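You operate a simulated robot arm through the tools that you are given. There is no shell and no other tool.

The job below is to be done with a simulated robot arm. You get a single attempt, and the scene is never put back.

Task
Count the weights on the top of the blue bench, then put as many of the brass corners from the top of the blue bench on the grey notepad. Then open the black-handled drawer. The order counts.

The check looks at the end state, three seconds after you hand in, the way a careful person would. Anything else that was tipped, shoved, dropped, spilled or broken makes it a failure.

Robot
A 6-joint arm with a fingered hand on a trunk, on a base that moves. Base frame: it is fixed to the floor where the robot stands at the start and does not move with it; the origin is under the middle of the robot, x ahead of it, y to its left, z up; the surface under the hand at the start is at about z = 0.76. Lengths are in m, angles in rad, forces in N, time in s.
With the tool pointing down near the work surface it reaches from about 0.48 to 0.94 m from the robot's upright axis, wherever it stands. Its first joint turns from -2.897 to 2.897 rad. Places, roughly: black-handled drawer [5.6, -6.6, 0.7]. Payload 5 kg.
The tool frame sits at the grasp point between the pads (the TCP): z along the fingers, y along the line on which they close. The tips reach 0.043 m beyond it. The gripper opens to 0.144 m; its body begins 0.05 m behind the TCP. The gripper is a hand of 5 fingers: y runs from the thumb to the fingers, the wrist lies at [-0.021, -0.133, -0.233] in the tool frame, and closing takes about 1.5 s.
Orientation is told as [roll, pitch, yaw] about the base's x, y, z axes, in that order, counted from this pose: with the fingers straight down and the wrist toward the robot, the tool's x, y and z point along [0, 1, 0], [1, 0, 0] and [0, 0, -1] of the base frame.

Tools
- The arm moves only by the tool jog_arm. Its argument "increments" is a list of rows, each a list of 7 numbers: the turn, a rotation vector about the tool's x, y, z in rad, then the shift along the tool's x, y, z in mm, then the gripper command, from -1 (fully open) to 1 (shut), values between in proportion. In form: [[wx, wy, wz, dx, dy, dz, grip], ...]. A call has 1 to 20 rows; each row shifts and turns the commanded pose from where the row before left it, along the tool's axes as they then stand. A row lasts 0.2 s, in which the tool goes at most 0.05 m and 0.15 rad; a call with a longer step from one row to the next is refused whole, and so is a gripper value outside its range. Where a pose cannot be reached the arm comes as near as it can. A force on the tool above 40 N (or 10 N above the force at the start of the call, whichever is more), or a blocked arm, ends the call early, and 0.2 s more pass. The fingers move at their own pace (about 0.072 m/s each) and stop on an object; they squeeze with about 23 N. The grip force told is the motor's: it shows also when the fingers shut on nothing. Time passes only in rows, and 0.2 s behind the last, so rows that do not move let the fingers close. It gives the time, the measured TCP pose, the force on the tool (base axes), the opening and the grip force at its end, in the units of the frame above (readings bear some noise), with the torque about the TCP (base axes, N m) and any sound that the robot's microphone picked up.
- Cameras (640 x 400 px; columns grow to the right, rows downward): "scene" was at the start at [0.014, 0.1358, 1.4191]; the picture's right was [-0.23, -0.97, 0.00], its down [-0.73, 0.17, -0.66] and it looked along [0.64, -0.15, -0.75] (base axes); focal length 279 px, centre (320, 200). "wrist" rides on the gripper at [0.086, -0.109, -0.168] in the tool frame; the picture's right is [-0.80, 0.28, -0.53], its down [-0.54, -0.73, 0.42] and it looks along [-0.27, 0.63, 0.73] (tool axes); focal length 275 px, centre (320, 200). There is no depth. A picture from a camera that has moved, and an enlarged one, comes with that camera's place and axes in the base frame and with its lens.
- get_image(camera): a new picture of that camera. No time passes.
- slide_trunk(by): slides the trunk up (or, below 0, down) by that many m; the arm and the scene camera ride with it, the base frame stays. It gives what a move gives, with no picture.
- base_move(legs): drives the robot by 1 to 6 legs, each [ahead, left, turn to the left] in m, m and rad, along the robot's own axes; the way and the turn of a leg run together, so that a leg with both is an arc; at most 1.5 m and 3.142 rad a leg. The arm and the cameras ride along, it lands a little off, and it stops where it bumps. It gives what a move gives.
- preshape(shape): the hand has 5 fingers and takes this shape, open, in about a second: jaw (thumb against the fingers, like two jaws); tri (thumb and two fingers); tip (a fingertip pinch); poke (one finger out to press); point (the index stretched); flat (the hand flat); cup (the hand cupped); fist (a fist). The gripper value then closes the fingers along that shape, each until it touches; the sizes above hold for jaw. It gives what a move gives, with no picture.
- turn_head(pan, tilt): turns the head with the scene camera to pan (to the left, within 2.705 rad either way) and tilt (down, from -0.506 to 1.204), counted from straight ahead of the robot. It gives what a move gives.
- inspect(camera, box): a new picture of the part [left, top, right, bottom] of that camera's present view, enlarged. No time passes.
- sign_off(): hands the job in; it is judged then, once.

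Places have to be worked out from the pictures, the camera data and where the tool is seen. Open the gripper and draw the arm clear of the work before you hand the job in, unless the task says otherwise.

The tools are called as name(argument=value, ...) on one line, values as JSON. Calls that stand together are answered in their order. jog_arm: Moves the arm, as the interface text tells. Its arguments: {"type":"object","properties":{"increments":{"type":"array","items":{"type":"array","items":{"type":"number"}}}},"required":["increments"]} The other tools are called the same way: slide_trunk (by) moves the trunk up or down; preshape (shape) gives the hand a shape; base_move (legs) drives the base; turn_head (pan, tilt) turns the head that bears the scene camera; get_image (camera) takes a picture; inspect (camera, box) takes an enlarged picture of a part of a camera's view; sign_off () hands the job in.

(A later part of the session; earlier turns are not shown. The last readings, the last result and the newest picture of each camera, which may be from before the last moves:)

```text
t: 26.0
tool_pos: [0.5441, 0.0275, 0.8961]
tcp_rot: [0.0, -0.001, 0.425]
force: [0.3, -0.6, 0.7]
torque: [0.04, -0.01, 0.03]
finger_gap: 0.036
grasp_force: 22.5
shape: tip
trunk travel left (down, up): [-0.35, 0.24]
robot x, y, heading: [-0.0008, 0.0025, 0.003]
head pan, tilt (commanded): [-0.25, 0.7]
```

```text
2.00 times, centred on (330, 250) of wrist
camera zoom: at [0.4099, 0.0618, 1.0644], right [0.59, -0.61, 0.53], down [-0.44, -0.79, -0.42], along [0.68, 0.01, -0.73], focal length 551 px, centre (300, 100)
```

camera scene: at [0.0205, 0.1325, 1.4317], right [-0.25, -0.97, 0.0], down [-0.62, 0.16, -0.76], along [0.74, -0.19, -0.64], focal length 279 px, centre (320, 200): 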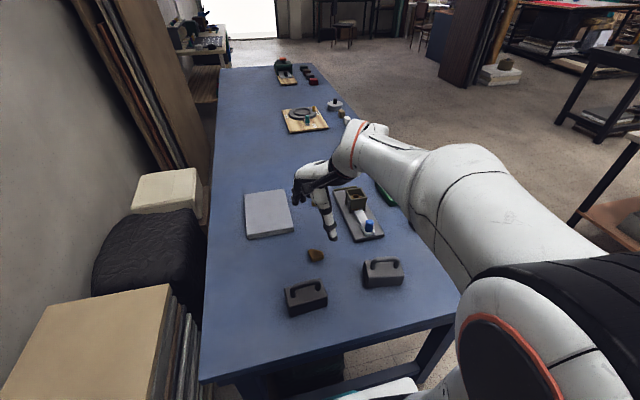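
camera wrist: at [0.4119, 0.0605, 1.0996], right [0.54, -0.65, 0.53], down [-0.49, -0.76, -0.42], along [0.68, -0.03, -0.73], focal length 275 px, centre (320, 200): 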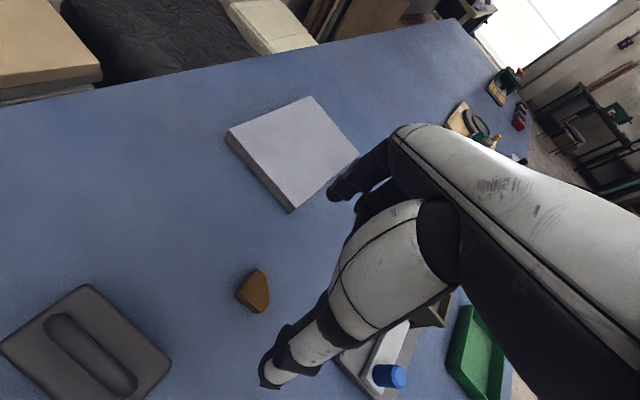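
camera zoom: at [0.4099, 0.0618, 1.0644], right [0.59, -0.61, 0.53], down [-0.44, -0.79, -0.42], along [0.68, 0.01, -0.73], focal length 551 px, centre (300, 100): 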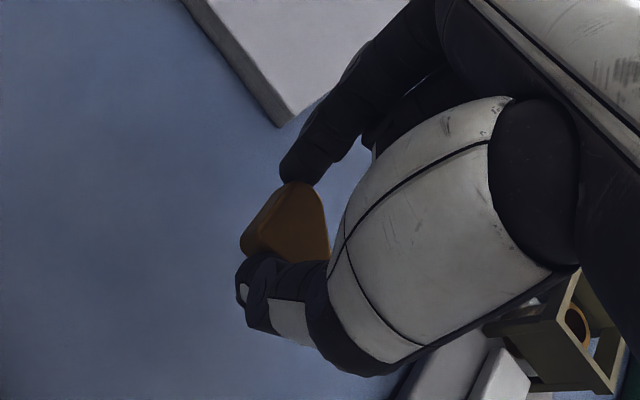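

The corner is firmly held. The notepad top is about z 0.78; I'll carry the corner to about (0.81, 0.15) above the far half of the pad.

jog_arm(increments=[[0, 0, 0, 0, 20, 0, 1], [0, 0, 0, 0, 40, 0, 1], [0, 0, 0, 0, 45, 0, 1], [0, 0, 0, 0, 45, 0, 1], [0, 0, 0, 0, 45, 0, 1], [0, 0, 0, 0, 45, 0, 1], [0, 0, 0, 0, 35, 0, 1], [0, 0, 0, 2, 18, 0, 1], [0, 0, 0, 0, 0, 0, 1]])

get_image(camera="scene")

inspect(camera="scene", box=[230, 130, 350, 250])

get_image(camera="wrist")

```text
t: 28.0
tool_pos: [0.8107, 0.1481, 0.8946]
tcp_rot: [0.002, 0.001, 0.424]
force: [0.3, 0.5, -0.8]
torque: [0.0, -0.01, 0.0]
finger_gap: 0.036
grasp_force: 23.0
shape: tip
trunk travel left (down, up): [-0.35, 0.24]
robot x, y, heading: [-0.0053, -0.0008, 0.002]
head pan, tilt (commanded): [-0.25, 0.7]
```

```text
taken
camera scene: at [0.0205, 0.1327, 1.4316], right [-0.25, -0.97, 0.0], down [-0.62, 0.16, -0.76], along [0.74, -0.19, -0.64], focal length 279 px, centre (320, 200)
```

scene: 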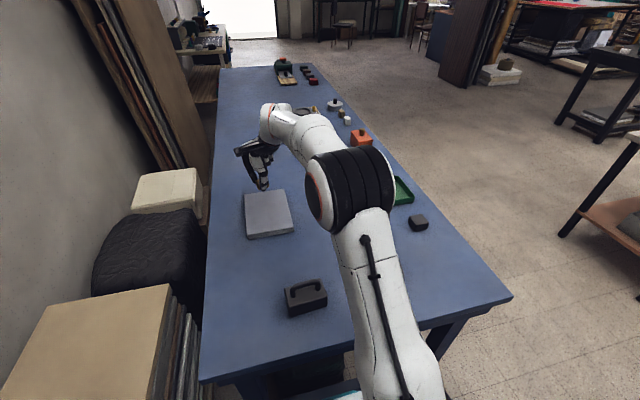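

```text
3.33 times, centred on (290, 190) of scene
camera zoom: at [0.0205, 0.1327, 1.4316], right [-0.25, -0.97, 0.0], down [-0.62, 0.16, -0.76], along [0.74, -0.19, -0.64], focal length 930 px, centre (420, 233)
```

zoom: 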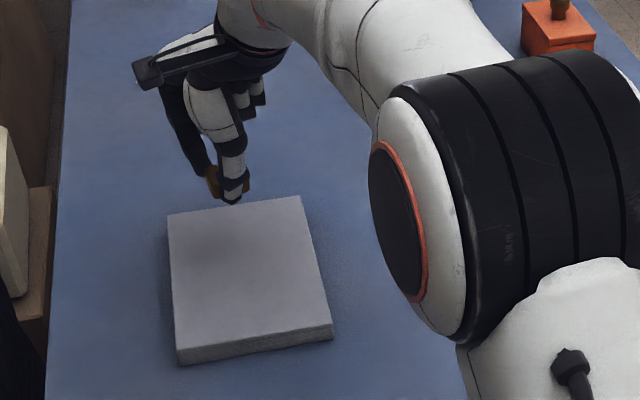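

```text
taken
camera wrist: at [0.6757, 0.1817, 1.0632], right [0.59, -0.61, 0.53], down [-0.44, -0.79, -0.42], along [0.68, 0.01, -0.73], focal length 275 px, centre (320, 200)
```

wrist: 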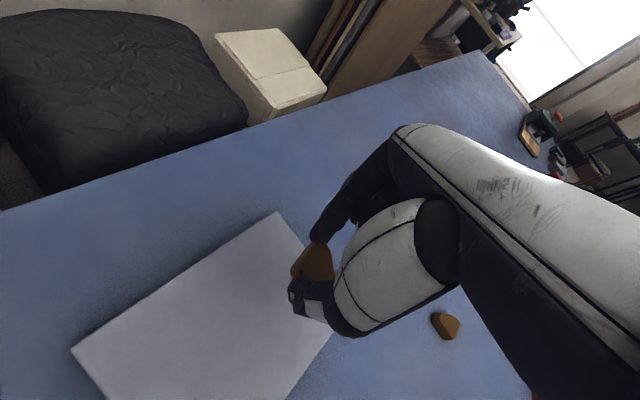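

Pad corners recompute to x 0.65–0.87, y 0.06–0.21, so (0.81, 0.148) is well inside. I'll lower to about z 0.832, just above contact.

jog_arm(increments=[[0, 0, 0, 0, 0, 30, 1], [0, 0, 0, 0, 0, 22, 1], [0, 0, 0, 0, 0, 9, 1], [0, 0, 0, 0, 0, 0, 1]])

inspect(camera="scene", box=[240, 160, 300, 210])

inspect(camera="wrist", box=[230, 180, 390, 340])

```text
t: 29.0
tool_pos: [0.8096, 0.1485, 0.8343]
tcp_rot: [0.0, 0.001, 0.425]
force: [0.2, 0.7, -0.4]
torque: [-0.01, 0.01, 0.0]
finger_gap: 0.036
grasp_force: 23.0
shape: tip
trunk travel left (down, up): [-0.35, 0.24]
robot x, y, heading: [0.0016, -0.0045, 0.001]
head pan, tilt (commanded): [-0.25, 0.7]
```

```text
8.00 times, centred on (270, 185) of scene
camera zoom: at [0.0205, 0.1326, 1.4317], right [-0.25, -0.97, 0.0], down [-0.62, 0.16, -0.76], along [0.74, -0.19, -0.64], focal length 2231 px, centre (720, 320)
```

zoom: 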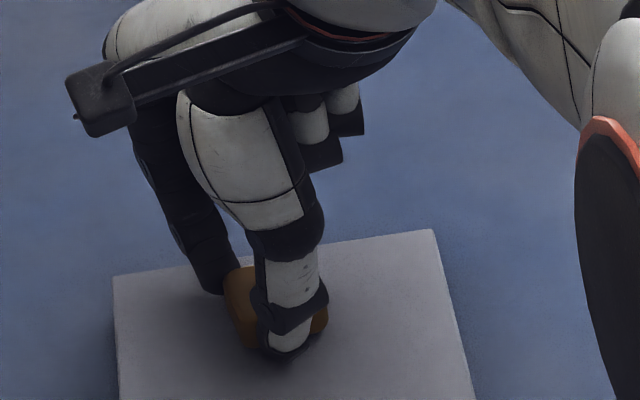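

```text
2.50 times, centred on (310, 260) of wrist
camera zoom: at [0.6755, 0.1819, 1.0017], right [0.59, -0.61, 0.53], down [-0.44, -0.79, -0.42], along [0.68, 0.01, -0.73], focal length 688 px, centre (345, 50)
```

zoom: 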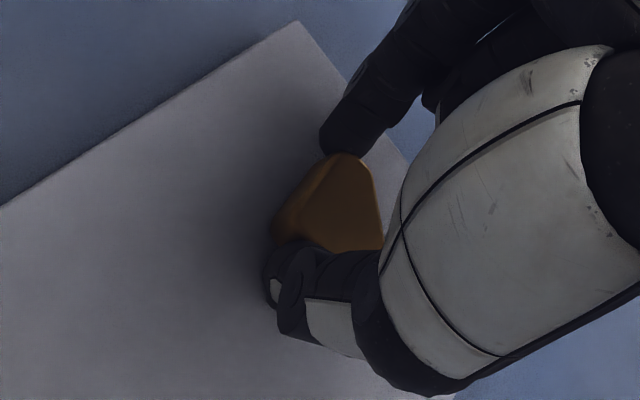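

No contact at z 0.834 yet; lowering in small steps.

jog_arm(increments=[[0, 0, 0, 0, 0, 2, 1], [0, 0, 0, 0, 0, 2, 1], [0, 0, 0, 0, 0, 0, 1]])

jog_arm(increments=[[0, 0, 0, 0, 0, 1.5, 1], [0, 0, 0, 0, 0, 0, 1]])

jog_arm(increments=[[0, 0, 0, 0, 0, 1.5, 1], [0, 0, 0, 0, 0, 0, 1]])

```text
t: 29.8
tool_pos: [0.81, 0.1478, 0.8303]
tcp_rot: [-0.001, -0.001, 0.426]
force: [-0.1, -0.4, -0.3]
torque: [0.0, 0.0, -0.03]
finger_gap: 0.0357
grasp_force: 23.1
shape: tip
trunk travel left (down, up): [-0.35, 0.24]
robot x, y, heading: [0.0009, 0.0007, 0.005]
head pan, tilt (commanded): [-0.25, 0.7]
```

```text
t: 30.4
tool_pos: [0.8102, 0.1488, 0.8287]
tcp_rot: [0.001, 0.0, 0.423]
force: [-0.2, -0.2, 0.4]
torque: [-0.01, 0.0, -0.03]
finger_gap: 0.036
grasp_force: 23.2
shape: tip
trunk travel left (down, up): [-0.35, 0.24]
robot x, y, heading: [0.0001, -0.0027, -0.0]
head pan, tilt (commanded): [-0.25, 0.7]
```

```text
t: 31.0
tool_pos: [0.8113, 0.1493, 0.828]
tcp_rot: [-0.001, -0.002, 0.424]
force: [1.1, -0.2, 4.8]
torque: [0.02, -0.08, 0.02]
finger_gap: 0.0359
grasp_force: 22.3
shape: tip
trunk travel left (down, up): [-0.35, 0.24]
robot x, y, heading: [-0.0014, 0.0001, 0.005]
head pan, tilt (commanded): [-0.25, 0.7]
```

Contact force of about 4.8 N: the corner rests on the pad. I'll open the fingers gently and rise.

jog_arm(increments=[[0, 0, 0, 0, 0, 0, 0.4], [0, 0, 0, 0, 0, 0, 0.3], [0, 0, 0, 0, 0, 0, 0.15], [0, 0, 0, 0, 0, 0, 0.15], [0, 0, 0, 0, 0, 0, 0.15]])

inspect(camera="wrist", box=[230, 180, 390, 340])

jog_arm(increments=[[0, 0, 0, 0, 0, -10, 0.15], [0, 0, 0, 0, 0, -30, 0.15], [0, 0, 0, 0, 0, -40, 0.15], [0, 0, 0, 0, 0, 0, 0.15]])

inspect(camera="scene", box=[230, 150, 330, 250])

get_image(camera="wrist")

```text
t: 32.2
tool_pos: [0.8097, 0.1487, 0.8291]
tcp_rot: [0.0, 0.001, 0.422]
force: [-0.9, -0.5, 7.4]
torque: [0.03, -0.04, 0.01]
finger_gap: 0.0588
grasp_force: 0.2
shape: tip
trunk travel left (down, up): [-0.35, 0.24]
robot x, y, heading: [-0.0007, 0.0024, -0.0]
head pan, tilt (commanded): [-0.25, 0.7]
```

```text
2.50 times, centred on (310, 260) of wrist
camera zoom: at [0.6752, 0.1823, 0.9966], right [0.59, -0.61, 0.53], down [-0.44, -0.79, -0.42], along [0.68, 0.01, -0.73], focal length 688 px, centre (345, 50)
```

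zoom: 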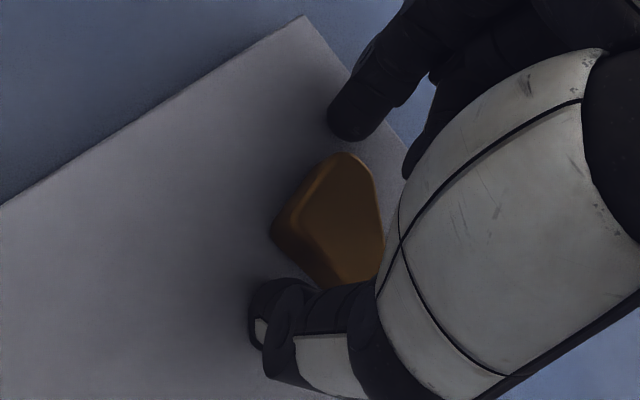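

```text
t: 33.2
tool_pos: [0.8112, 0.1473, 0.9063]
tcp_rot: [0.001, -0.001, 0.426]
force: [-0.7, 0.3, 0.5]
torque: [-0.02, 0.0, 0.02]
finger_gap: 0.061
grasp_force: 0.0
shape: tip
trunk travel left (down, up): [-0.35, 0.24]
robot x, y, heading: [0.0031, 0.0017, -0.002]
head pan, tilt (commanded): [-0.25, 0.7]
```

```text
4.00 times, centred on (280, 200) of scene
camera zoom: at [0.0202, 0.1326, 1.4316], right [-0.25, -0.97, 0.0], down [-0.62, 0.16, -0.77], along [0.74, -0.19, -0.64], focal length 1115 px, centre (480, 200)
```

zoom: 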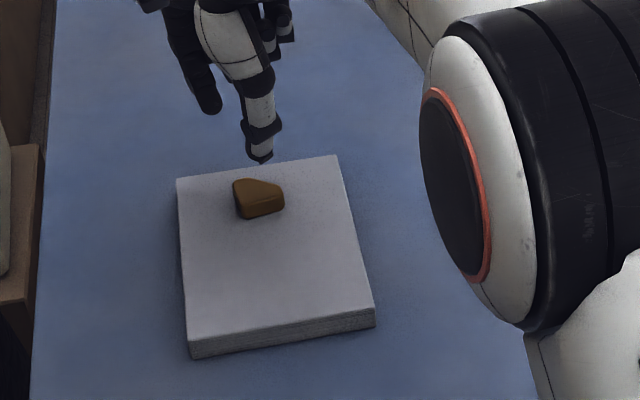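

```text
taken
camera wrist: at [0.6763, 0.1815, 1.0743], right [0.59, -0.61, 0.53], down [-0.44, -0.79, -0.42], along [0.68, 0.01, -0.73], focal length 275 px, centre (320, 200)
```

wrist: 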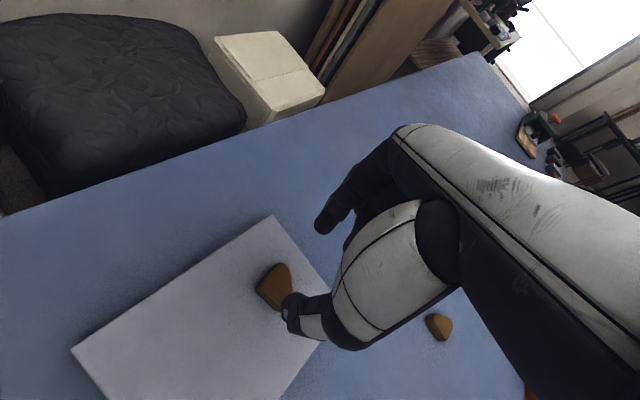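

The first corner lies flat on the pad near (0.81, 0.145). Now I move above the second corner at about (0.779, -0.056), turning yaw back to 0.

jog_arm(increments=[[0, 0, 0, -20, -13, -10, 0.15], [0, 0, 0, -38, -25, -10, 0.15], [0, 0, 0, -38, -25, 0, 0.15], [0, 0, 0, -38, -25, 0, 0.15], [0, 0, 0, -38.6, -25.3, 0, 0.15], [0, 0, 0.1417, 0, 0, 0, 0.15], [0, 0, 0.1417, 0, 0, 0, 0.15], [0, 0, 0.1417, 0, 0, 0, 0.15], [0, 0, 0, 0, 0, 0, 0.15]])

get_image(camera="scene")

get_image(camera="wrist")

inspect(camera="wrist", box=[230, 150, 430, 350])

```text
t: 35.2
tool_pos: [0.7779, -0.0542, 0.9261]
tcp_rot: [0.0, 0.0, -0.001]
force: [-0.3, 0.9, 1.2]
torque: [-0.01, 0.0, -0.04]
finger_gap: 0.061
grasp_force: 0.1
shape: tip
trunk travel left (down, up): [-0.35, 0.24]
robot x, y, heading: [-0.0013, 0.0001, -0.003]
head pan, tilt (commanded): [-0.25, 0.7]
```

```text
taken
camera scene: at [0.0204, 0.1326, 1.4317], right [-0.25, -0.97, 0.0], down [-0.62, 0.16, -0.76], along [0.74, -0.19, -0.64], focal length 279 px, centre (320, 200)
```

scene: 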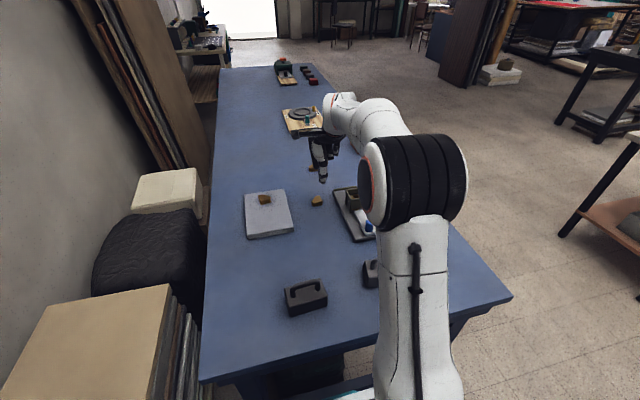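

```text
taken
camera wrist: at [0.6695, 0.0314, 1.095], right [0.28, -0.8, 0.53], down [-0.73, -0.54, -0.42], along [0.63, -0.27, -0.73], focal length 275 px, centre (320, 200)
```

wrist: 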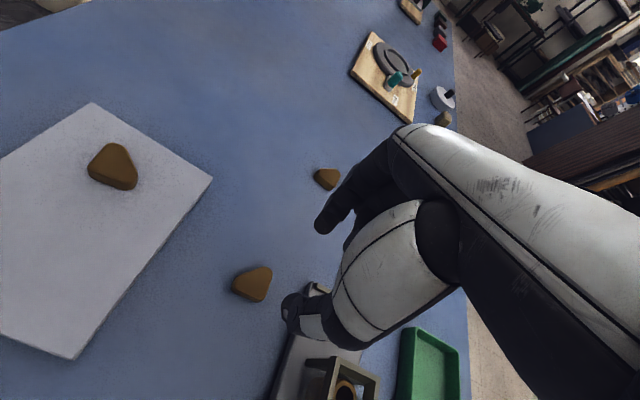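

```text
2.00 times, centred on (330, 250) of wrist
camera zoom: at [0.6695, 0.0314, 1.095], right [0.28, -0.8, 0.53], down [-0.73, -0.54, -0.42], along [0.63, -0.27, -0.73], focal length 551 px, centre (300, 100)
```

zoom: 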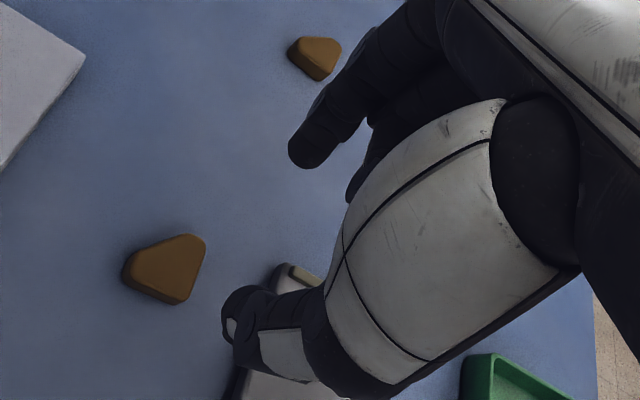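

In the tool frame the second corner has its flat edge at y≈-11 mm and a truncated tip at y≈+22 mm, x≈+2 mm — nearly parallel faces. I'll shift 6 mm and 5 mm to centre and descend to about z 0.826.

jog_arm(increments=[[0, 0, 0, 6, 5, 0, 0.15], [0, 0, 0.05, 0, 0, 20, 0.15], [0, 0, 0, 0, 0, 40, 0.15], [0, 0, 0, 0, 0, 30, 0.15], [0, 0, 0, 0, 0, 10, 0.15], [0, 0, 0, 0, 0, 0, 0.15]])

inspect(camera="wrist", box=[230, 150, 430, 350])

inspect(camera="scene", box=[280, 150, 370, 230])

```text
t: 36.6
tool_pos: [0.7819, -0.0474, 0.8262]
tcp_rot: [0.0, -0.001, -0.05]
force: [0.2, -0.5, 0.4]
torque: [-0.01, 0.03, -0.02]
finger_gap: 0.061
grasp_force: 0.0
shape: tip
trunk travel left (down, up): [-0.35, 0.24]
robot x, y, heading: [-0.0003, 0.005, 0.003]
head pan, tilt (commanded): [-0.25, 0.7]
```

```text
2.00 times, centred on (330, 250) of wrist
camera zoom: at [0.6786, 0.0427, 0.9943], right [0.24, -0.81, 0.53], down [-0.75, -0.5, -0.42], along [0.61, -0.3, -0.73], focal length 551 px, centre (300, 100)
```

zoom: 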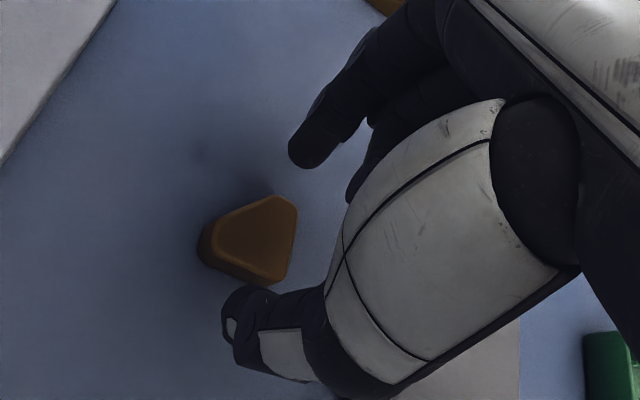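

```text
5.00 times, centred on (325, 190) of scene
camera zoom: at [0.0205, 0.1326, 1.4317], right [-0.25, -0.97, 0.0], down [-0.62, 0.16, -0.76], along [0.74, -0.19, -0.64], focal length 1394 px, centre (295, 250)
```

zoom: 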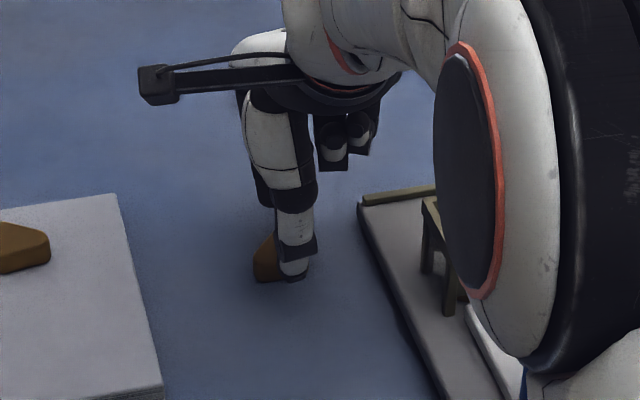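

Re-measured at this height: the flat edge and the truncated tip are centred on the pinch axis within about 1 mm. I'll descend to z about 0.8055 and close.

jog_arm(increments=[[0, 0, 0, 0, 0, 8, 0.15], [0, 0, 0, 0, 0, 6, 0.15], [0, 0, 0, 0, 0, 4, 0.15], [0, 0, 0, 0, 0, 2.5, 0.15], [0, 0, 0, 0, 0, 0, 0.15]])

jog_arm(increments=[[0, 0, 0, 0, 0, 0, 0.3], [0, 0, 0, 0, 0, 0, 0.5], [0, 0, 0, 0, 0, 0, 1], [0, 0, 0, 0, 0, 0, 1], [0, 0, 0, 0, 0, 0, 1], [0, 0, 0, 0, 0, 0, 1], [0, 0, 0, 0, 0, 0, 1]])

inspect(camera="wrist", box=[230, 150, 430, 350])

```text
t: 37.8
tool_pos: [0.7837, -0.0489, 0.8059]
tcp_rot: [0.002, 0.002, -0.049]
force: [-0.8, -0.5, 0.1]
torque: [-0.03, 0.02, -0.04]
finger_gap: 0.0612
grasp_force: 0.1
shape: tip
trunk travel left (down, up): [-0.35, 0.24]
robot x, y, heading: [0.0005, 0.0001, 0.002]
head pan, tilt (commanded): [-0.25, 0.7]
```

```text
t: 39.4
tool_pos: [0.7833, -0.049, 0.8062]
tcp_rot: [0.001, -0.001, -0.051]
force: [-0.6, -0.5, -0.7]
torque: [0.0, -0.02, -0.03]
finger_gap: 0.0357
grasp_force: 22.8
shape: tip
trunk travel left (down, up): [-0.35, 0.24]
robot x, y, heading: [-0.0022, -0.0013, 0.001]
head pan, tilt (commanded): [-0.25, 0.7]
```

```text
2.00 times, centred on (330, 250) of wrist
camera zoom: at [0.6784, 0.0423, 0.9753], right [0.24, -0.81, 0.53], down [-0.75, -0.5, -0.42], along [0.61, -0.3, -0.73], focal length 551 px, centre (300, 100)
```

zoom: 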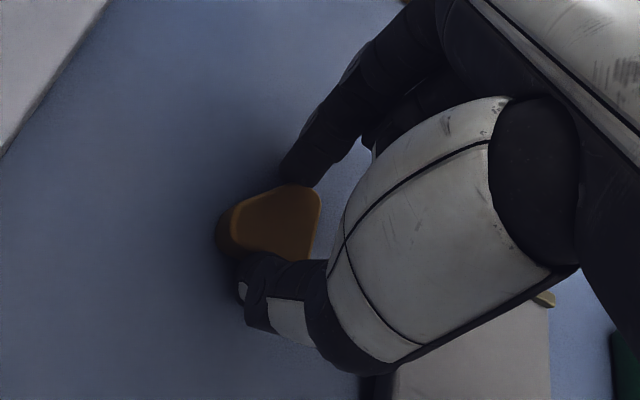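

Gripped at a 36 mm gap with 23 N. I'll lift and carry it to about (0.71, 0.115) above the near half of the pad.

jog_arm(increments=[[0, 0, 0, 0, 0, -10, 1], [0, 0, 0, 0, 0, -25, 1], [0, 0, 0, 0, 0, -30, 1], [0, 0, 0, 0, 0, -25, 1], [0, 0, 0, 20, -10, 0, 1], [0, 0, 0, 35, -18, 0, 1], [0, 0, 0, 35, -18, 0, 1], [0, 0, 0, 35, -18, 0, 1], [0, 0, 0, 35, -17, 0, 1], [0, 0, 0, 0, 0, 0, 1]])

get_image(camera="scene")

get_image(camera="wrist")

inspect(camera="scene", box=[230, 150, 330, 250])

```text
t: 41.6
tool_pos: [0.7117, 0.1149, 0.8986]
tcp_rot: [0.001, 0.001, -0.051]
force: [0.0, 0.2, -0.1]
torque: [-0.03, 0.03, 0.0]
finger_gap: 0.0356
grasp_force: 22.8
shape: tip
trunk travel left (down, up): [-0.35, 0.24]
robot x, y, heading: [0.0018, -0.0034, 0.002]
head pan, tilt (commanded): [-0.25, 0.7]
```

```text
taken
camera scene: at [0.0203, 0.1328, 1.4316], right [-0.25, -0.97, 0.0], down [-0.62, 0.16, -0.77], along [0.74, -0.19, -0.64], focal length 279 px, centre (320, 200)
```

scene: 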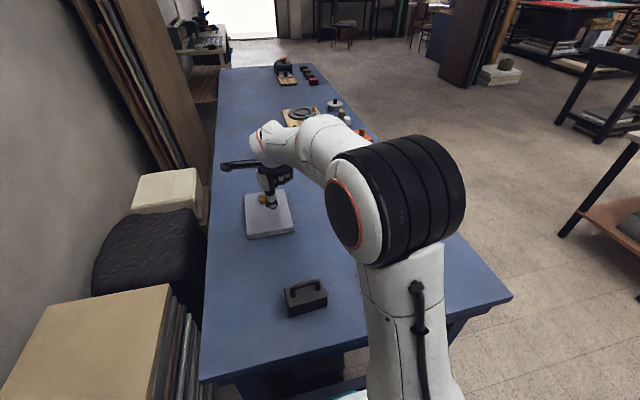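

```text
taken
camera wrist: at [0.607, 0.2059, 1.0659], right [0.24, -0.81, 0.53], down [-0.75, -0.5, -0.42], along [0.61, -0.3, -0.73], focal length 275 px, centre (320, 200)
```

wrist: 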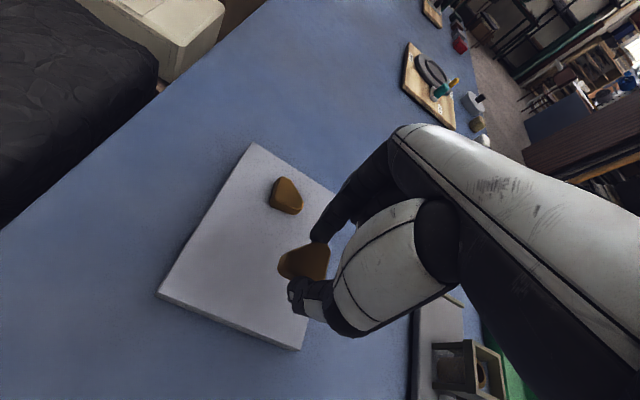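

```text
4.00 times, centred on (280, 200) of scene
camera zoom: at [0.0203, 0.1328, 1.4316], right [-0.25, -0.97, 0.0], down [-0.62, 0.16, -0.77], along [0.74, -0.19, -0.64], focal length 1115 px, centre (480, 200)
```

zoom: 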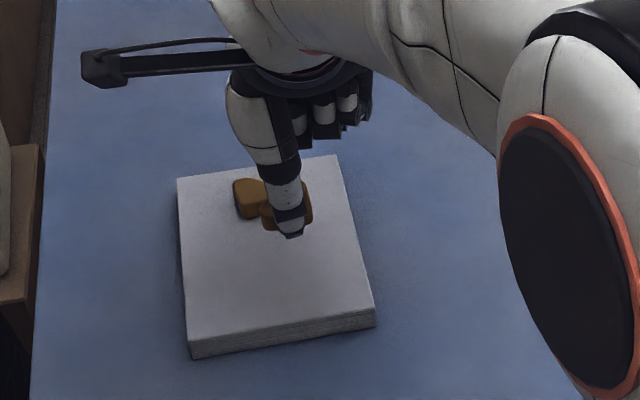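

Held above the near half of the pad, clear of the first corner. I'll lower to z≈0.835, then creep to contact.

jog_arm(increments=[[0, 0, 0, 0, 0, 30, 1], [0, 0, 0, 0, 0, 22, 1], [0, 0, 0, 0, 0, 10, 1], [0, 0, 0, 0, 0, 2, 1], [0, 0, 0, 0, 0, 0, 1]])

jog_arm(increments=[[0, 0, 0, 0, 0, 2, 1], [0, 0, 0, 0, 0, 0, 1]])

jog_arm(increments=[[0, 0, 0, 0, 0, 1.5, 1], [0, 0, 0, 0, 0, 0, 1]])

```text
t: 42.8
tool_pos: [0.7118, 0.1143, 0.8328]
tcp_rot: [-0.001, 0.001, -0.051]
force: [0.2, 0.0, -0.2]
torque: [0.03, -0.01, -0.03]
finger_gap: 0.0356
grasp_force: 23.1
shape: tip
trunk travel left (down, up): [-0.35, 0.24]
robot x, y, heading: [0.0017, -0.0016, -0.002]
head pan, tilt (commanded): [-0.25, 0.7]
```

```text
t: 43.4
tool_pos: [0.711, 0.1138, 0.8301]
tcp_rot: [-0.001, -0.001, -0.049]
force: [-0.1, -0.1, 0.7]
torque: [-0.01, -0.04, -0.05]
finger_gap: 0.0356
grasp_force: 23.2
shape: tip
trunk travel left (down, up): [-0.35, 0.24]
robot x, y, heading: [0.0044, 0.0012, -0.003]
head pan, tilt (commanded): [-0.25, 0.7]
```

```text
t: 44.0
tool_pos: [0.7114, 0.1145, 0.8309]
tcp_rot: [0.002, -0.001, -0.051]
force: [-0.7, 1.0, 5.5]
torque: [0.02, 0.0, -0.01]
finger_gap: 0.0357
grasp_force: 23.1
shape: tip
trunk travel left (down, up): [-0.35, 0.24]
robot x, y, heading: [-0.001, -0.0016, 0.004]
head pan, tilt (commanded): [-0.25, 0.7]
```

Contact at 5.5 N. Opening gently, then rising.

jog_arm(increments=[[0, 0, 0, 0, 0, 0, 0.4], [0, 0, 0, 0, 0, 0, 0.3], [0, 0, 0, 0, 0, 0, 0.15], [0, 0, 0, 0, 0, 0, 0.15], [0, 0, 0, 0, 0, 0, 0.15]])

inspect(camera="wrist", box=[230, 150, 430, 350])

jog_arm(increments=[[0, 0, 0, 0, 0, -10, 0.15], [0, 0, 0, 0, 0, -30, 0.15], [0, 0, 0, 0, 0, -40, 0.15], [0, 0, 0, 0, 0, -40, 0.15], [0, 0, 0, 0, 0, -40, 0.15], [0, 0, 0, 0, 0, -30, 0.15]])

get_image(camera="scene")

inspect(camera="scene", box=[230, 150, 330, 250])

get_image(camera="wrist")

```text
t: 45.2
tool_pos: [0.7098, 0.1143, 0.8268]
tcp_rot: [0.0, 0.0, -0.05]
force: [0.0, 0.6, -0.4]
torque: [-0.02, 0.02, 0.01]
finger_gap: 0.0605
grasp_force: 0.0
shape: tip
trunk travel left (down, up): [-0.35, 0.24]
robot x, y, heading: [-0.003, -0.0025, 0.001]
head pan, tilt (commanded): [-0.25, 0.7]
```

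```text
2.00 times, centred on (330, 250) of wrist
camera zoom: at [0.607, 0.2055, 0.9972], right [0.24, -0.81, 0.53], down [-0.75, -0.5, -0.42], along [0.61, -0.3, -0.73], focal length 551 px, centre (300, 100)
```

zoom: 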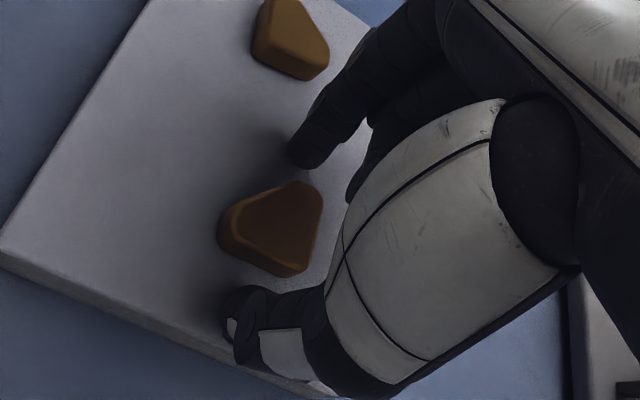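

```text
t: 46.6
tool_pos: [0.7087, 0.1134, 1.0197]
tcp_rot: [0.001, 0.001, -0.053]
force: [0.2, 0.0, 0.2]
torque: [0.0, -0.01, 0.02]
finger_gap: 0.061
grasp_force: 0.1
shape: tip
trunk travel left (down, up): [-0.35, 0.24]
robot x, y, heading: [0.0002, 0.001, -0.002]
head pan, tilt (commanded): [-0.25, 0.7]
```

```text
taken
camera scene: at [0.0202, 0.1326, 1.4316], right [-0.25, -0.97, 0.0], down [-0.62, 0.16, -0.76], along [0.74, -0.19, -0.64], focal length 279 px, centre (320, 200)
```

scene: 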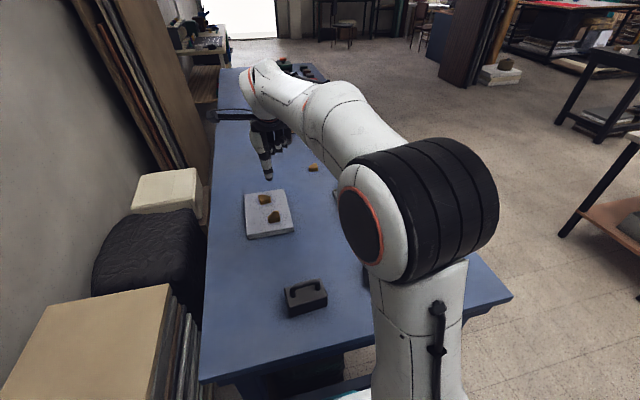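

```text
4.00 times, centred on (280, 200) of scene
camera zoom: at [0.0202, 0.1326, 1.4316], right [-0.25, -0.97, 0.0], down [-0.62, 0.16, -0.76], along [0.74, -0.19, -0.64], focal length 1115 px, centre (480, 200)
```

zoom: 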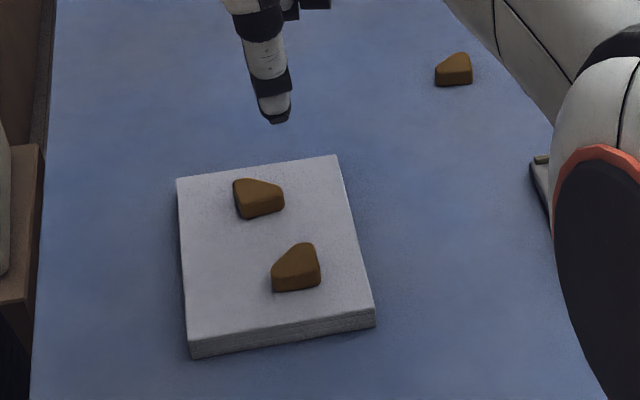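

```text
taken
camera wrist: at [0.6041, 0.2053, 1.1878], right [0.24, -0.81, 0.53], down [-0.75, -0.5, -0.42], along [0.61, -0.3, -0.73], focal length 275 px, centre (320, 200)
```

wrist: 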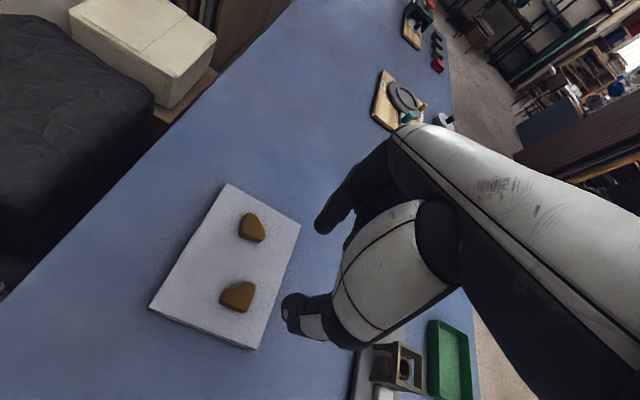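

Both corners lie flat on the pad; the third stays on the bench. I'll retract the arm above the bench, then look around behind the robot before driving.

jog_arm(increments=[[0, 0, 0, -20.6, -33.9, -13.3, -1], [0, 0, 0, -20.6, -33.9, -13.3, -1], [0, 0, 0, -20.6, -33.9, -13.3, -1], [0, 0, 0, -20.6, -33.9, -13.3, -1], [0, 0, 0, -20.6, -33.9, -13.3, -1], [0, 0, -0.05, -20.6, -33.9, -13.3, -1], [0, 0, 0, 0, 0, 0, -1]])

turn_head(pan=-2.7, tilt=0.5)

get_image(camera="scene")

turn_head(pan=2.5, tilt=0.5)

get_image(camera="scene")

turn_head(pan=-0.25, tilt=0.7)

get_image(camera="scene")

```text
t: 48.2
tool_pos: [0.5, -0.0013, 1.0985]
tcp_rot: [0.001, 0.0, 0.001]
force: [0.3, 0.1, 0.1]
torque: [0.0, 0.0, -0.02]
finger_gap: 0.144
grasp_force: 0.0
shape: tip
trunk travel left (down, up): [-0.35, 0.24]
robot x, y, heading: [-0.0019, 0.0017, 0.0]
head pan, tilt (commanded): [-0.25, 0.7]
```

```text
t: 50.5
tool_pos: [0.4997, 0.0007, 1.0988]
tcp_rot: [0.001, 0.001, -0.002]
force: [0.4, -0.9, 0.7]
torque: [0.01, -0.02, 0.01]
finger_gap: 0.1439
grasp_force: 0.1
shape: tip
trunk travel left (down, up): [-0.35, 0.24]
robot x, y, heading: [0.0, 0.0022, -0.001]
head pan, tilt (commanded): [-2.7, 0.499]
```

```text
taken
camera scene: at [-0.1442, 0.1146, 1.4494], right [-0.43, 0.9, 0.0], down [0.43, 0.2, -0.88], along [-0.79, -0.38, -0.48], focal length 279 px, centre (320, 200)
```

scene: 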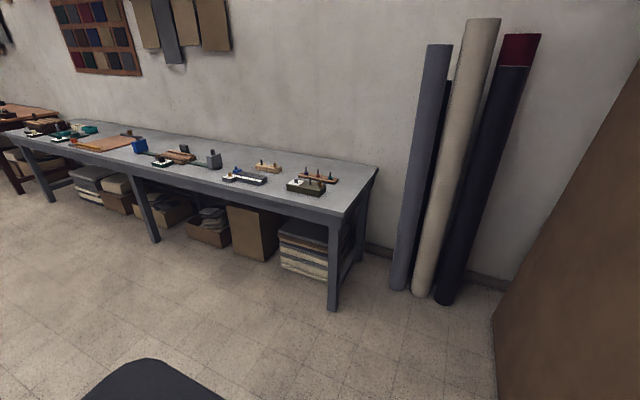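

```text
t: 54.5
tool_pos: [0.4985, -0.001, 1.0989]
tcp_rot: [0.001, 0.0, -0.001]
force: [-0.2, -0.3, 0.8]
torque: [-0.02, -0.03, -0.02]
finger_gap: 0.1437
grasp_force: 0.0
shape: tip
trunk travel left (down, up): [-0.35, 0.24]
robot x, y, heading: [-0.0025, 0.0025, -0.004]
head pan, tilt (commanded): [2.499, 0.499]
```

```text
taken
camera scene: at [-0.1348, 0.2081, 1.4494], right [0.6, 0.8, 0.0], down [0.38, -0.29, -0.88], along [-0.7, 0.53, -0.48], focal length 279 px, centre (320, 200)
```

scene: 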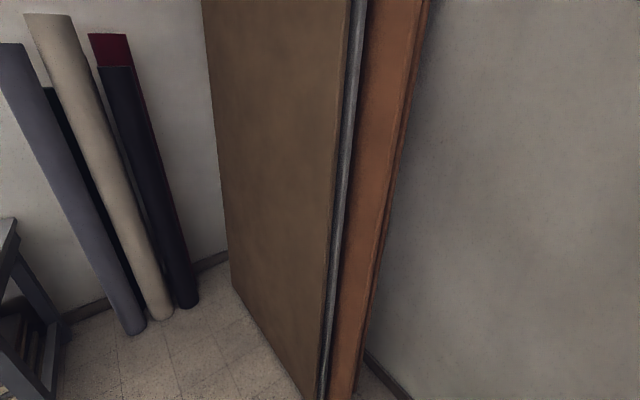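

```text
t: 57.0
tool_pos: [0.4993, -0.0002, 1.0976]
tcp_rot: [0.0, 0.0, -0.001]
force: [-0.5, 0.0, -0.3]
torque: [0.01, 0.01, 0.0]
finger_gap: 0.1436
grasp_force: 0.0
shape: tip
trunk travel left (down, up): [-0.35, 0.24]
robot x, y, heading: [-0.0001, -0.0006, -0.001]
head pan, tilt (commanded): [-0.25, 0.7]
```

```text
taken
camera scene: at [0.0203, 0.1326, 1.4317], right [-0.25, -0.97, 0.0], down [-0.62, 0.16, -0.76], along [0.74, -0.19, -0.64], focal length 279 px, centre (320, 200)
```

scene: 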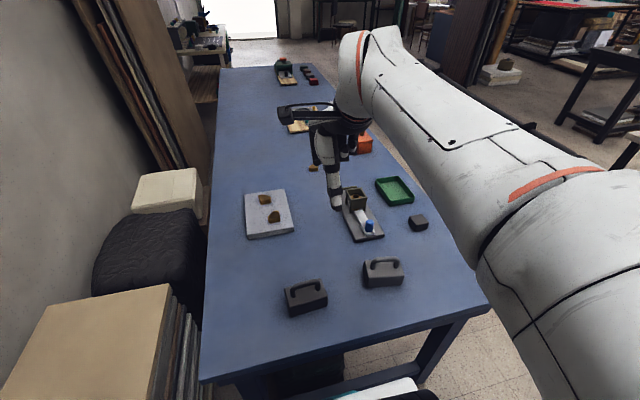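

Space behind is clear to about x = -1.25, so I'll back off 0.45 m, sidestep right about 1.05 m into the aisle, and go ahead 1.5 m to view the far end of the bench and the route.

base_move(legs=[[-0.45, 0, 0], [0, -1.05, 0]])

turn_head(pan=0.3, tilt=0.4)

get_image(camera="scene")

turn_head(pan=-0.6, tilt=0.4)

get_image(camera="scene")

```text
t: 64.7
tool_pos: [0.0501, -1.0478, 1.0986]
tcp_rot: [0.0, -0.001, -0.01]
force: [0.4, 0.6, 0.1]
torque: [-0.01, 0.0, 0.0]
finger_gap: 0.1438
grasp_force: 0.0
shape: tip
trunk travel left (down, up): [-0.35, 0.24]
robot x, y, heading: [-0.4471, -1.0465, -0.008]
head pan, tilt (commanded): [-0.25, 0.7]
```

```text
t: 65.6
tool_pos: [0.0507, -1.049, 1.0984]
tcp_rot: [0.0, -0.002, -0.01]
force: [-0.3, 0.1, 0.3]
torque: [-0.01, -0.01, 0.03]
finger_gap: 0.1439
grasp_force: 0.1
shape: tip
trunk travel left (down, up): [-0.35, 0.24]
robot x, y, heading: [-0.4516, -1.0454, -0.008]
head pan, tilt (commanded): [0.3, 0.4]
```

```text
taken
camera scene: at [-0.4218, -0.864, 1.4585], right [0.29, -0.96, 0.0], down [-0.37, -0.11, -0.92], along [0.88, 0.26, -0.39], focal length 279 px, centre (320, 200)
```

scene: 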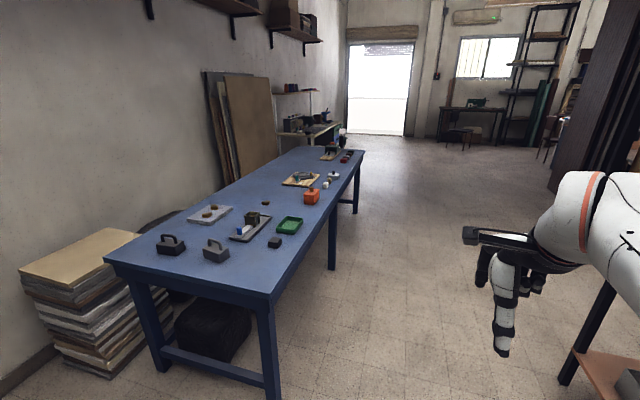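

```text
t: 66.8
tool_pos: [0.051, -1.0487, 1.0983]
tcp_rot: [0.0, 0.0, -0.011]
force: [-0.3, -0.2, -0.4]
torque: [-0.01, 0.03, 0.01]
finger_gap: 0.1438
grasp_force: 0.0
shape: tip
trunk travel left (down, up): [-0.35, 0.24]
robot x, y, heading: [-0.4495, -1.0472, -0.013]
head pan, tilt (commanded): [-0.6, 0.4]
```

```text
taken
camera scene: at [-0.4345, -0.9435, 1.4585], right [-0.57, -0.82, 0.0], down [-0.32, 0.22, -0.92], along [0.76, -0.53, -0.39], focal length 279 px, centre (320, 200)
```

scene: 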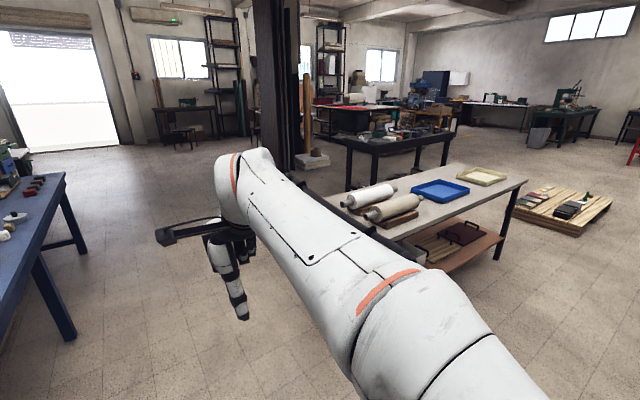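

Now the whole bench is visible unobstructed from the side. I'll aim the head at it again and zoom in to confirm the count of weights.

turn_head(pan=0.3, tilt=0.4)

inspect(camera="scene", box=[140, 130, 380, 280])

inspect(camera="scene", box=[280, 130, 370, 210])

inspect(camera="scene", box=[150, 190, 310, 270])

```text
t: 68.0
tool_pos: [0.0498, -1.0487, 1.0989]
tcp_rot: [0.001, 0.0, -0.009]
force: [0.3, 0.0, -0.4]
torque: [-0.03, 0.0, -0.02]
finger_gap: 0.1438
grasp_force: 0.1
shape: tip
trunk travel left (down, up): [-0.35, 0.24]
robot x, y, heading: [-0.4528, -1.0447, -0.008]
head pan, tilt (commanded): [0.3, 0.4]
```

```text
2.67 times, centred on (260, 205) of scene
camera zoom: at [-0.4218, -0.864, 1.4585], right [0.29, -0.96, 0.0], down [-0.37, -0.11, -0.92], along [0.88, 0.26, -0.39], focal length 744 px, centre (480, 187)
```

zoom: 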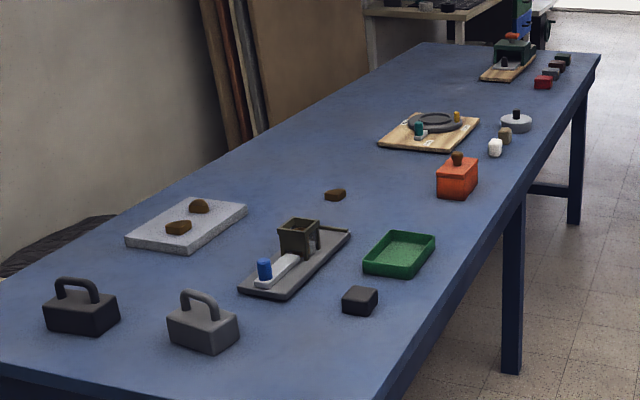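

```text
5.00 times, centred on (325, 170) of scene
camera zoom: at [-0.4218, -0.864, 1.4585], right [0.29, -0.96, 0.0], down [-0.37, -0.11, -0.92], along [0.88, 0.26, -0.39], focal length 1394 px, centre (295, 350)
```

zoom: 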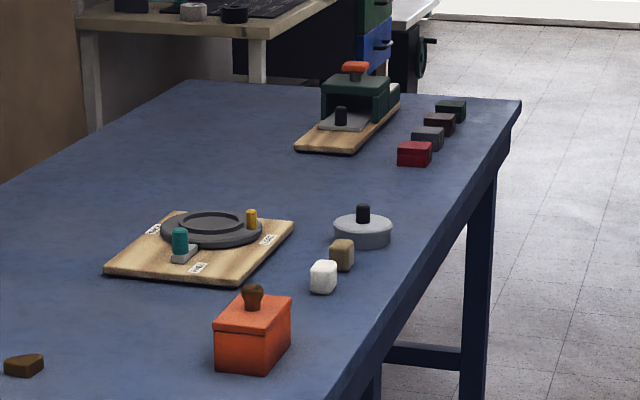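

```text
4.00 times, centred on (230, 230) of scene
camera zoom: at [-0.4218, -0.864, 1.4585], right [0.29, -0.96, 0.0], down [-0.37, -0.11, -0.92], along [0.88, 0.26, -0.39], focal length 1115 px, centre (680, 80)
```

zoom: 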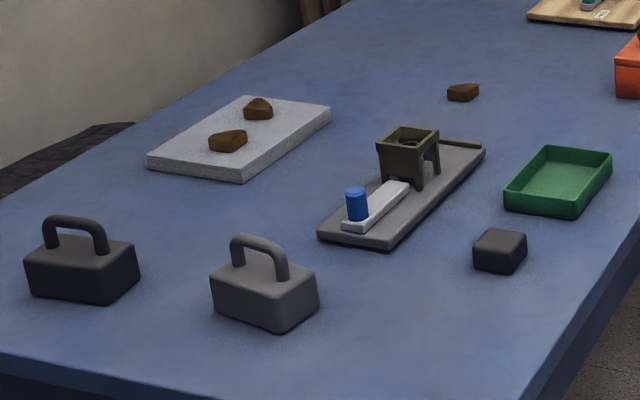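

The clear side view confirms exactly two weights and two corners on the pad. Now I'll drive ahead along the aisle and look at the bench's far end and the drawer's area.

base_move(legs=[[1.5, 0, 0], [0.6, 0, 0]])

turn_head(pan=0.6, tilt=0.5)

get_image(camera="scene")

turn_head(pan=-0.95, tilt=0.25)

get_image(camera="scene")

```text
t: 78.6
tool_pos: [2.1868, -1.0834, 1.098]
tcp_rot: [0.0, 0.001, -0.019]
force: [0.8, -0.7, -0.2]
torque: [0.03, -0.02, 0.0]
finger_gap: 0.1437
grasp_force: 0.1
shape: tip
trunk travel left (down, up): [-0.35, 0.24]
robot x, y, heading: [1.6869, -1.0759, -0.026]
head pan, tilt (commanded): [0.3, 0.4]
```

```text
t: 79.4
tool_pos: [2.1864, -1.0844, 1.0977]
tcp_rot: [0.0, 0.001, -0.021]
force: [-0.4, -0.4, 0.2]
torque: [0.0, 0.01, 0.0]
finger_gap: 0.1437
grasp_force: 0.1
shape: tip
trunk travel left (down, up): [-0.35, 0.24]
robot x, y, heading: [1.6874, -1.0792, -0.021]
head pan, tilt (commanded): [0.6, 0.499]
```

```text
taken
camera scene: at [1.7041, -0.8705, 1.4494], right [0.55, -0.84, 0.0], down [-0.4, -0.26, -0.88], along [0.73, 0.48, -0.48], focal length 279 px, centre (320, 200)
```

scene: 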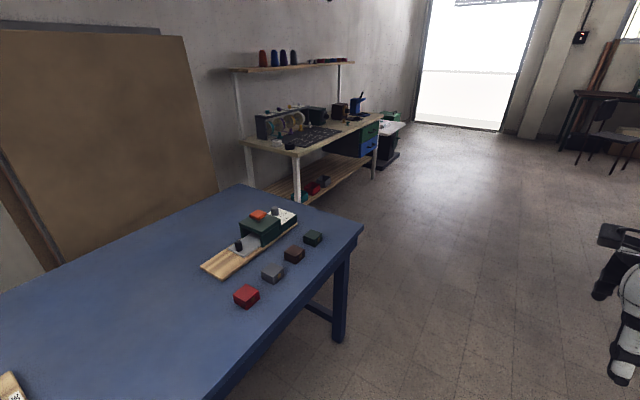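

```text
t: 81.0
tool_pos: [2.1862, -1.0849, 1.0982]
tcp_rot: [0.001, -0.001, -0.021]
force: [-0.5, -0.2, 0.2]
torque: [-0.01, 0.0, 0.02]
finger_gap: 0.1438
grasp_force: 0.1
shape: tip
trunk travel left (down, up): [-0.35, 0.24]
robot x, y, heading: [1.6884, -1.075, -0.016]
head pan, tilt (commanded): [-0.949, 0.25]
```

```text
taken
camera scene: at [1.6809, -0.9974, 1.4725], right [-0.82, -0.57, 0.0], down [-0.14, 0.2, -0.97], along [0.55, -0.8, -0.25], focal length 279 px, centre (320, 200)
```

scene: 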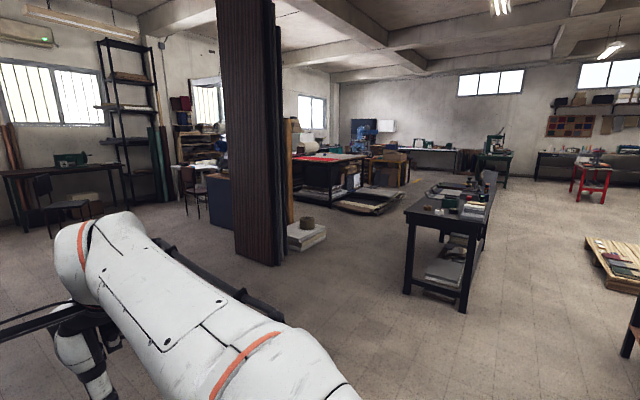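

Nothing is hidden behind the punch, so the count of two stands. The drawer should be near pixel (318,161); I'll zoom in there.

inspect(camera="scene", box=[260, 110, 420, 220])

inspect(camera="scene", box=[290, 140, 370, 200])

inspect(camera="scene", box=[400, 110, 640, 320])

```text
3.64 times, centred on (340, 165) of scene
camera zoom: at [1.6809, -0.9974, 1.4725], right [-0.82, -0.57, 0.0], down [-0.14, 0.2, -0.97], along [0.55, -0.8, -0.25], focal length 1014 px, centre (247, 327)
```

zoom: 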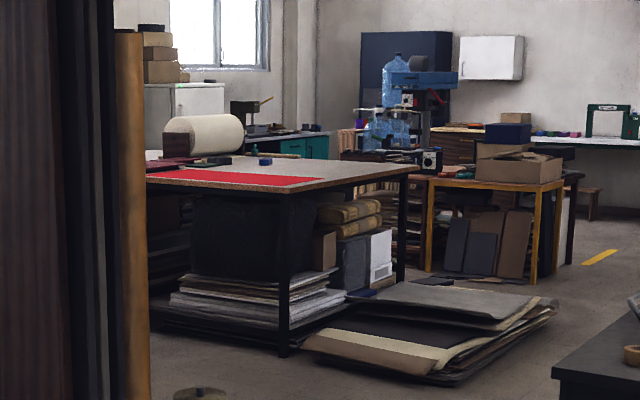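

```text
6.67 times, centred on (330, 170) of scene
camera zoom: at [1.6809, -0.9974, 1.4725], right [-0.82, -0.57, 0.0], down [-0.14, 0.2, -0.97], along [0.55, -0.8, -0.25], focal length 1859 px, centre (253, 400)
```

zoom: 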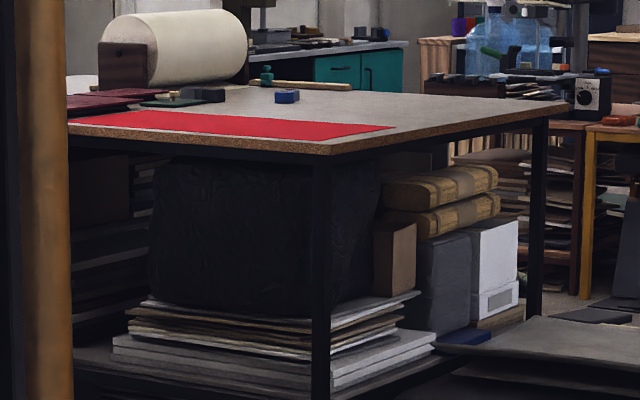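

```text
1.90 times, centred on (520, 215) of scene
camera zoom: at [1.6809, -0.9974, 1.4725], right [-0.82, -0.57, 0.0], down [-0.14, 0.2, -0.97], along [0.55, -0.8, -0.25], focal length 531 px, centre (-61, 171)
```

zoom: 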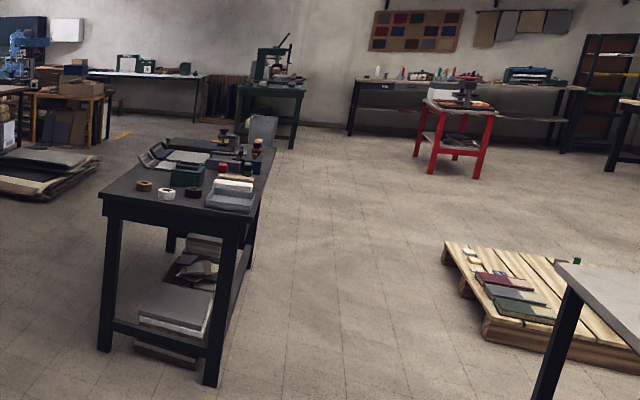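

The drawer seems to be at or beyond the red-topped table. I'll drive to about (2.95, -2.1), turn to face -y, and look again from there.

base_move(legs=[[0.65, -0.5, 0], [0.6, -0.5, 0], [0, 0, -1.55]])

turn_head(pan=0.3, tilt=0.3)

get_image(camera="scene")

```text
t: 93.0
tool_pos: [2.9014, -2.593, 1.098]
tcp_rot: [0.0, 0.0, -1.587]
force: [-0.6, 0.5, -0.2]
torque: [0.04, -0.02, -0.06]
finger_gap: 0.1438
grasp_force: 0.1
shape: tip
trunk travel left (down, up): [-0.35, 0.24]
robot x, y, heading: [2.9073, -2.0941, -1.584]
head pan, tilt (commanded): [-0.949, 0.25]
```

```text
t: 94.4
tool_pos: [2.9016, -2.5928, 1.0983]
tcp_rot: [0.0, 0.001, -1.588]
force: [-0.6, -0.2, 0.6]
torque: [0.02, -0.03, 0.02]
finger_gap: 0.1439
grasp_force: 0.0
shape: tip
trunk travel left (down, up): [-0.35, 0.24]
robot x, y, heading: [2.9097, -2.0936, -1.582]
head pan, tilt (commanded): [0.3, 0.3]
```

```text
taken
camera scene: at [3.0887, -2.1277, 1.4678], right [-0.96, -0.28, 0.0], down [-0.08, 0.28, -0.96], along [0.27, -0.92, -0.3], focal length 279 px, centre (320, 200)
```

scene: 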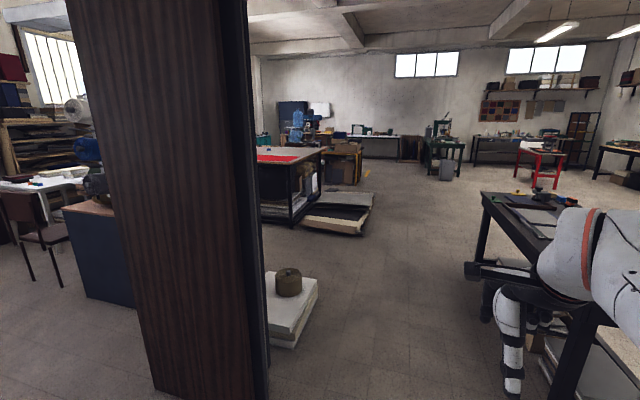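

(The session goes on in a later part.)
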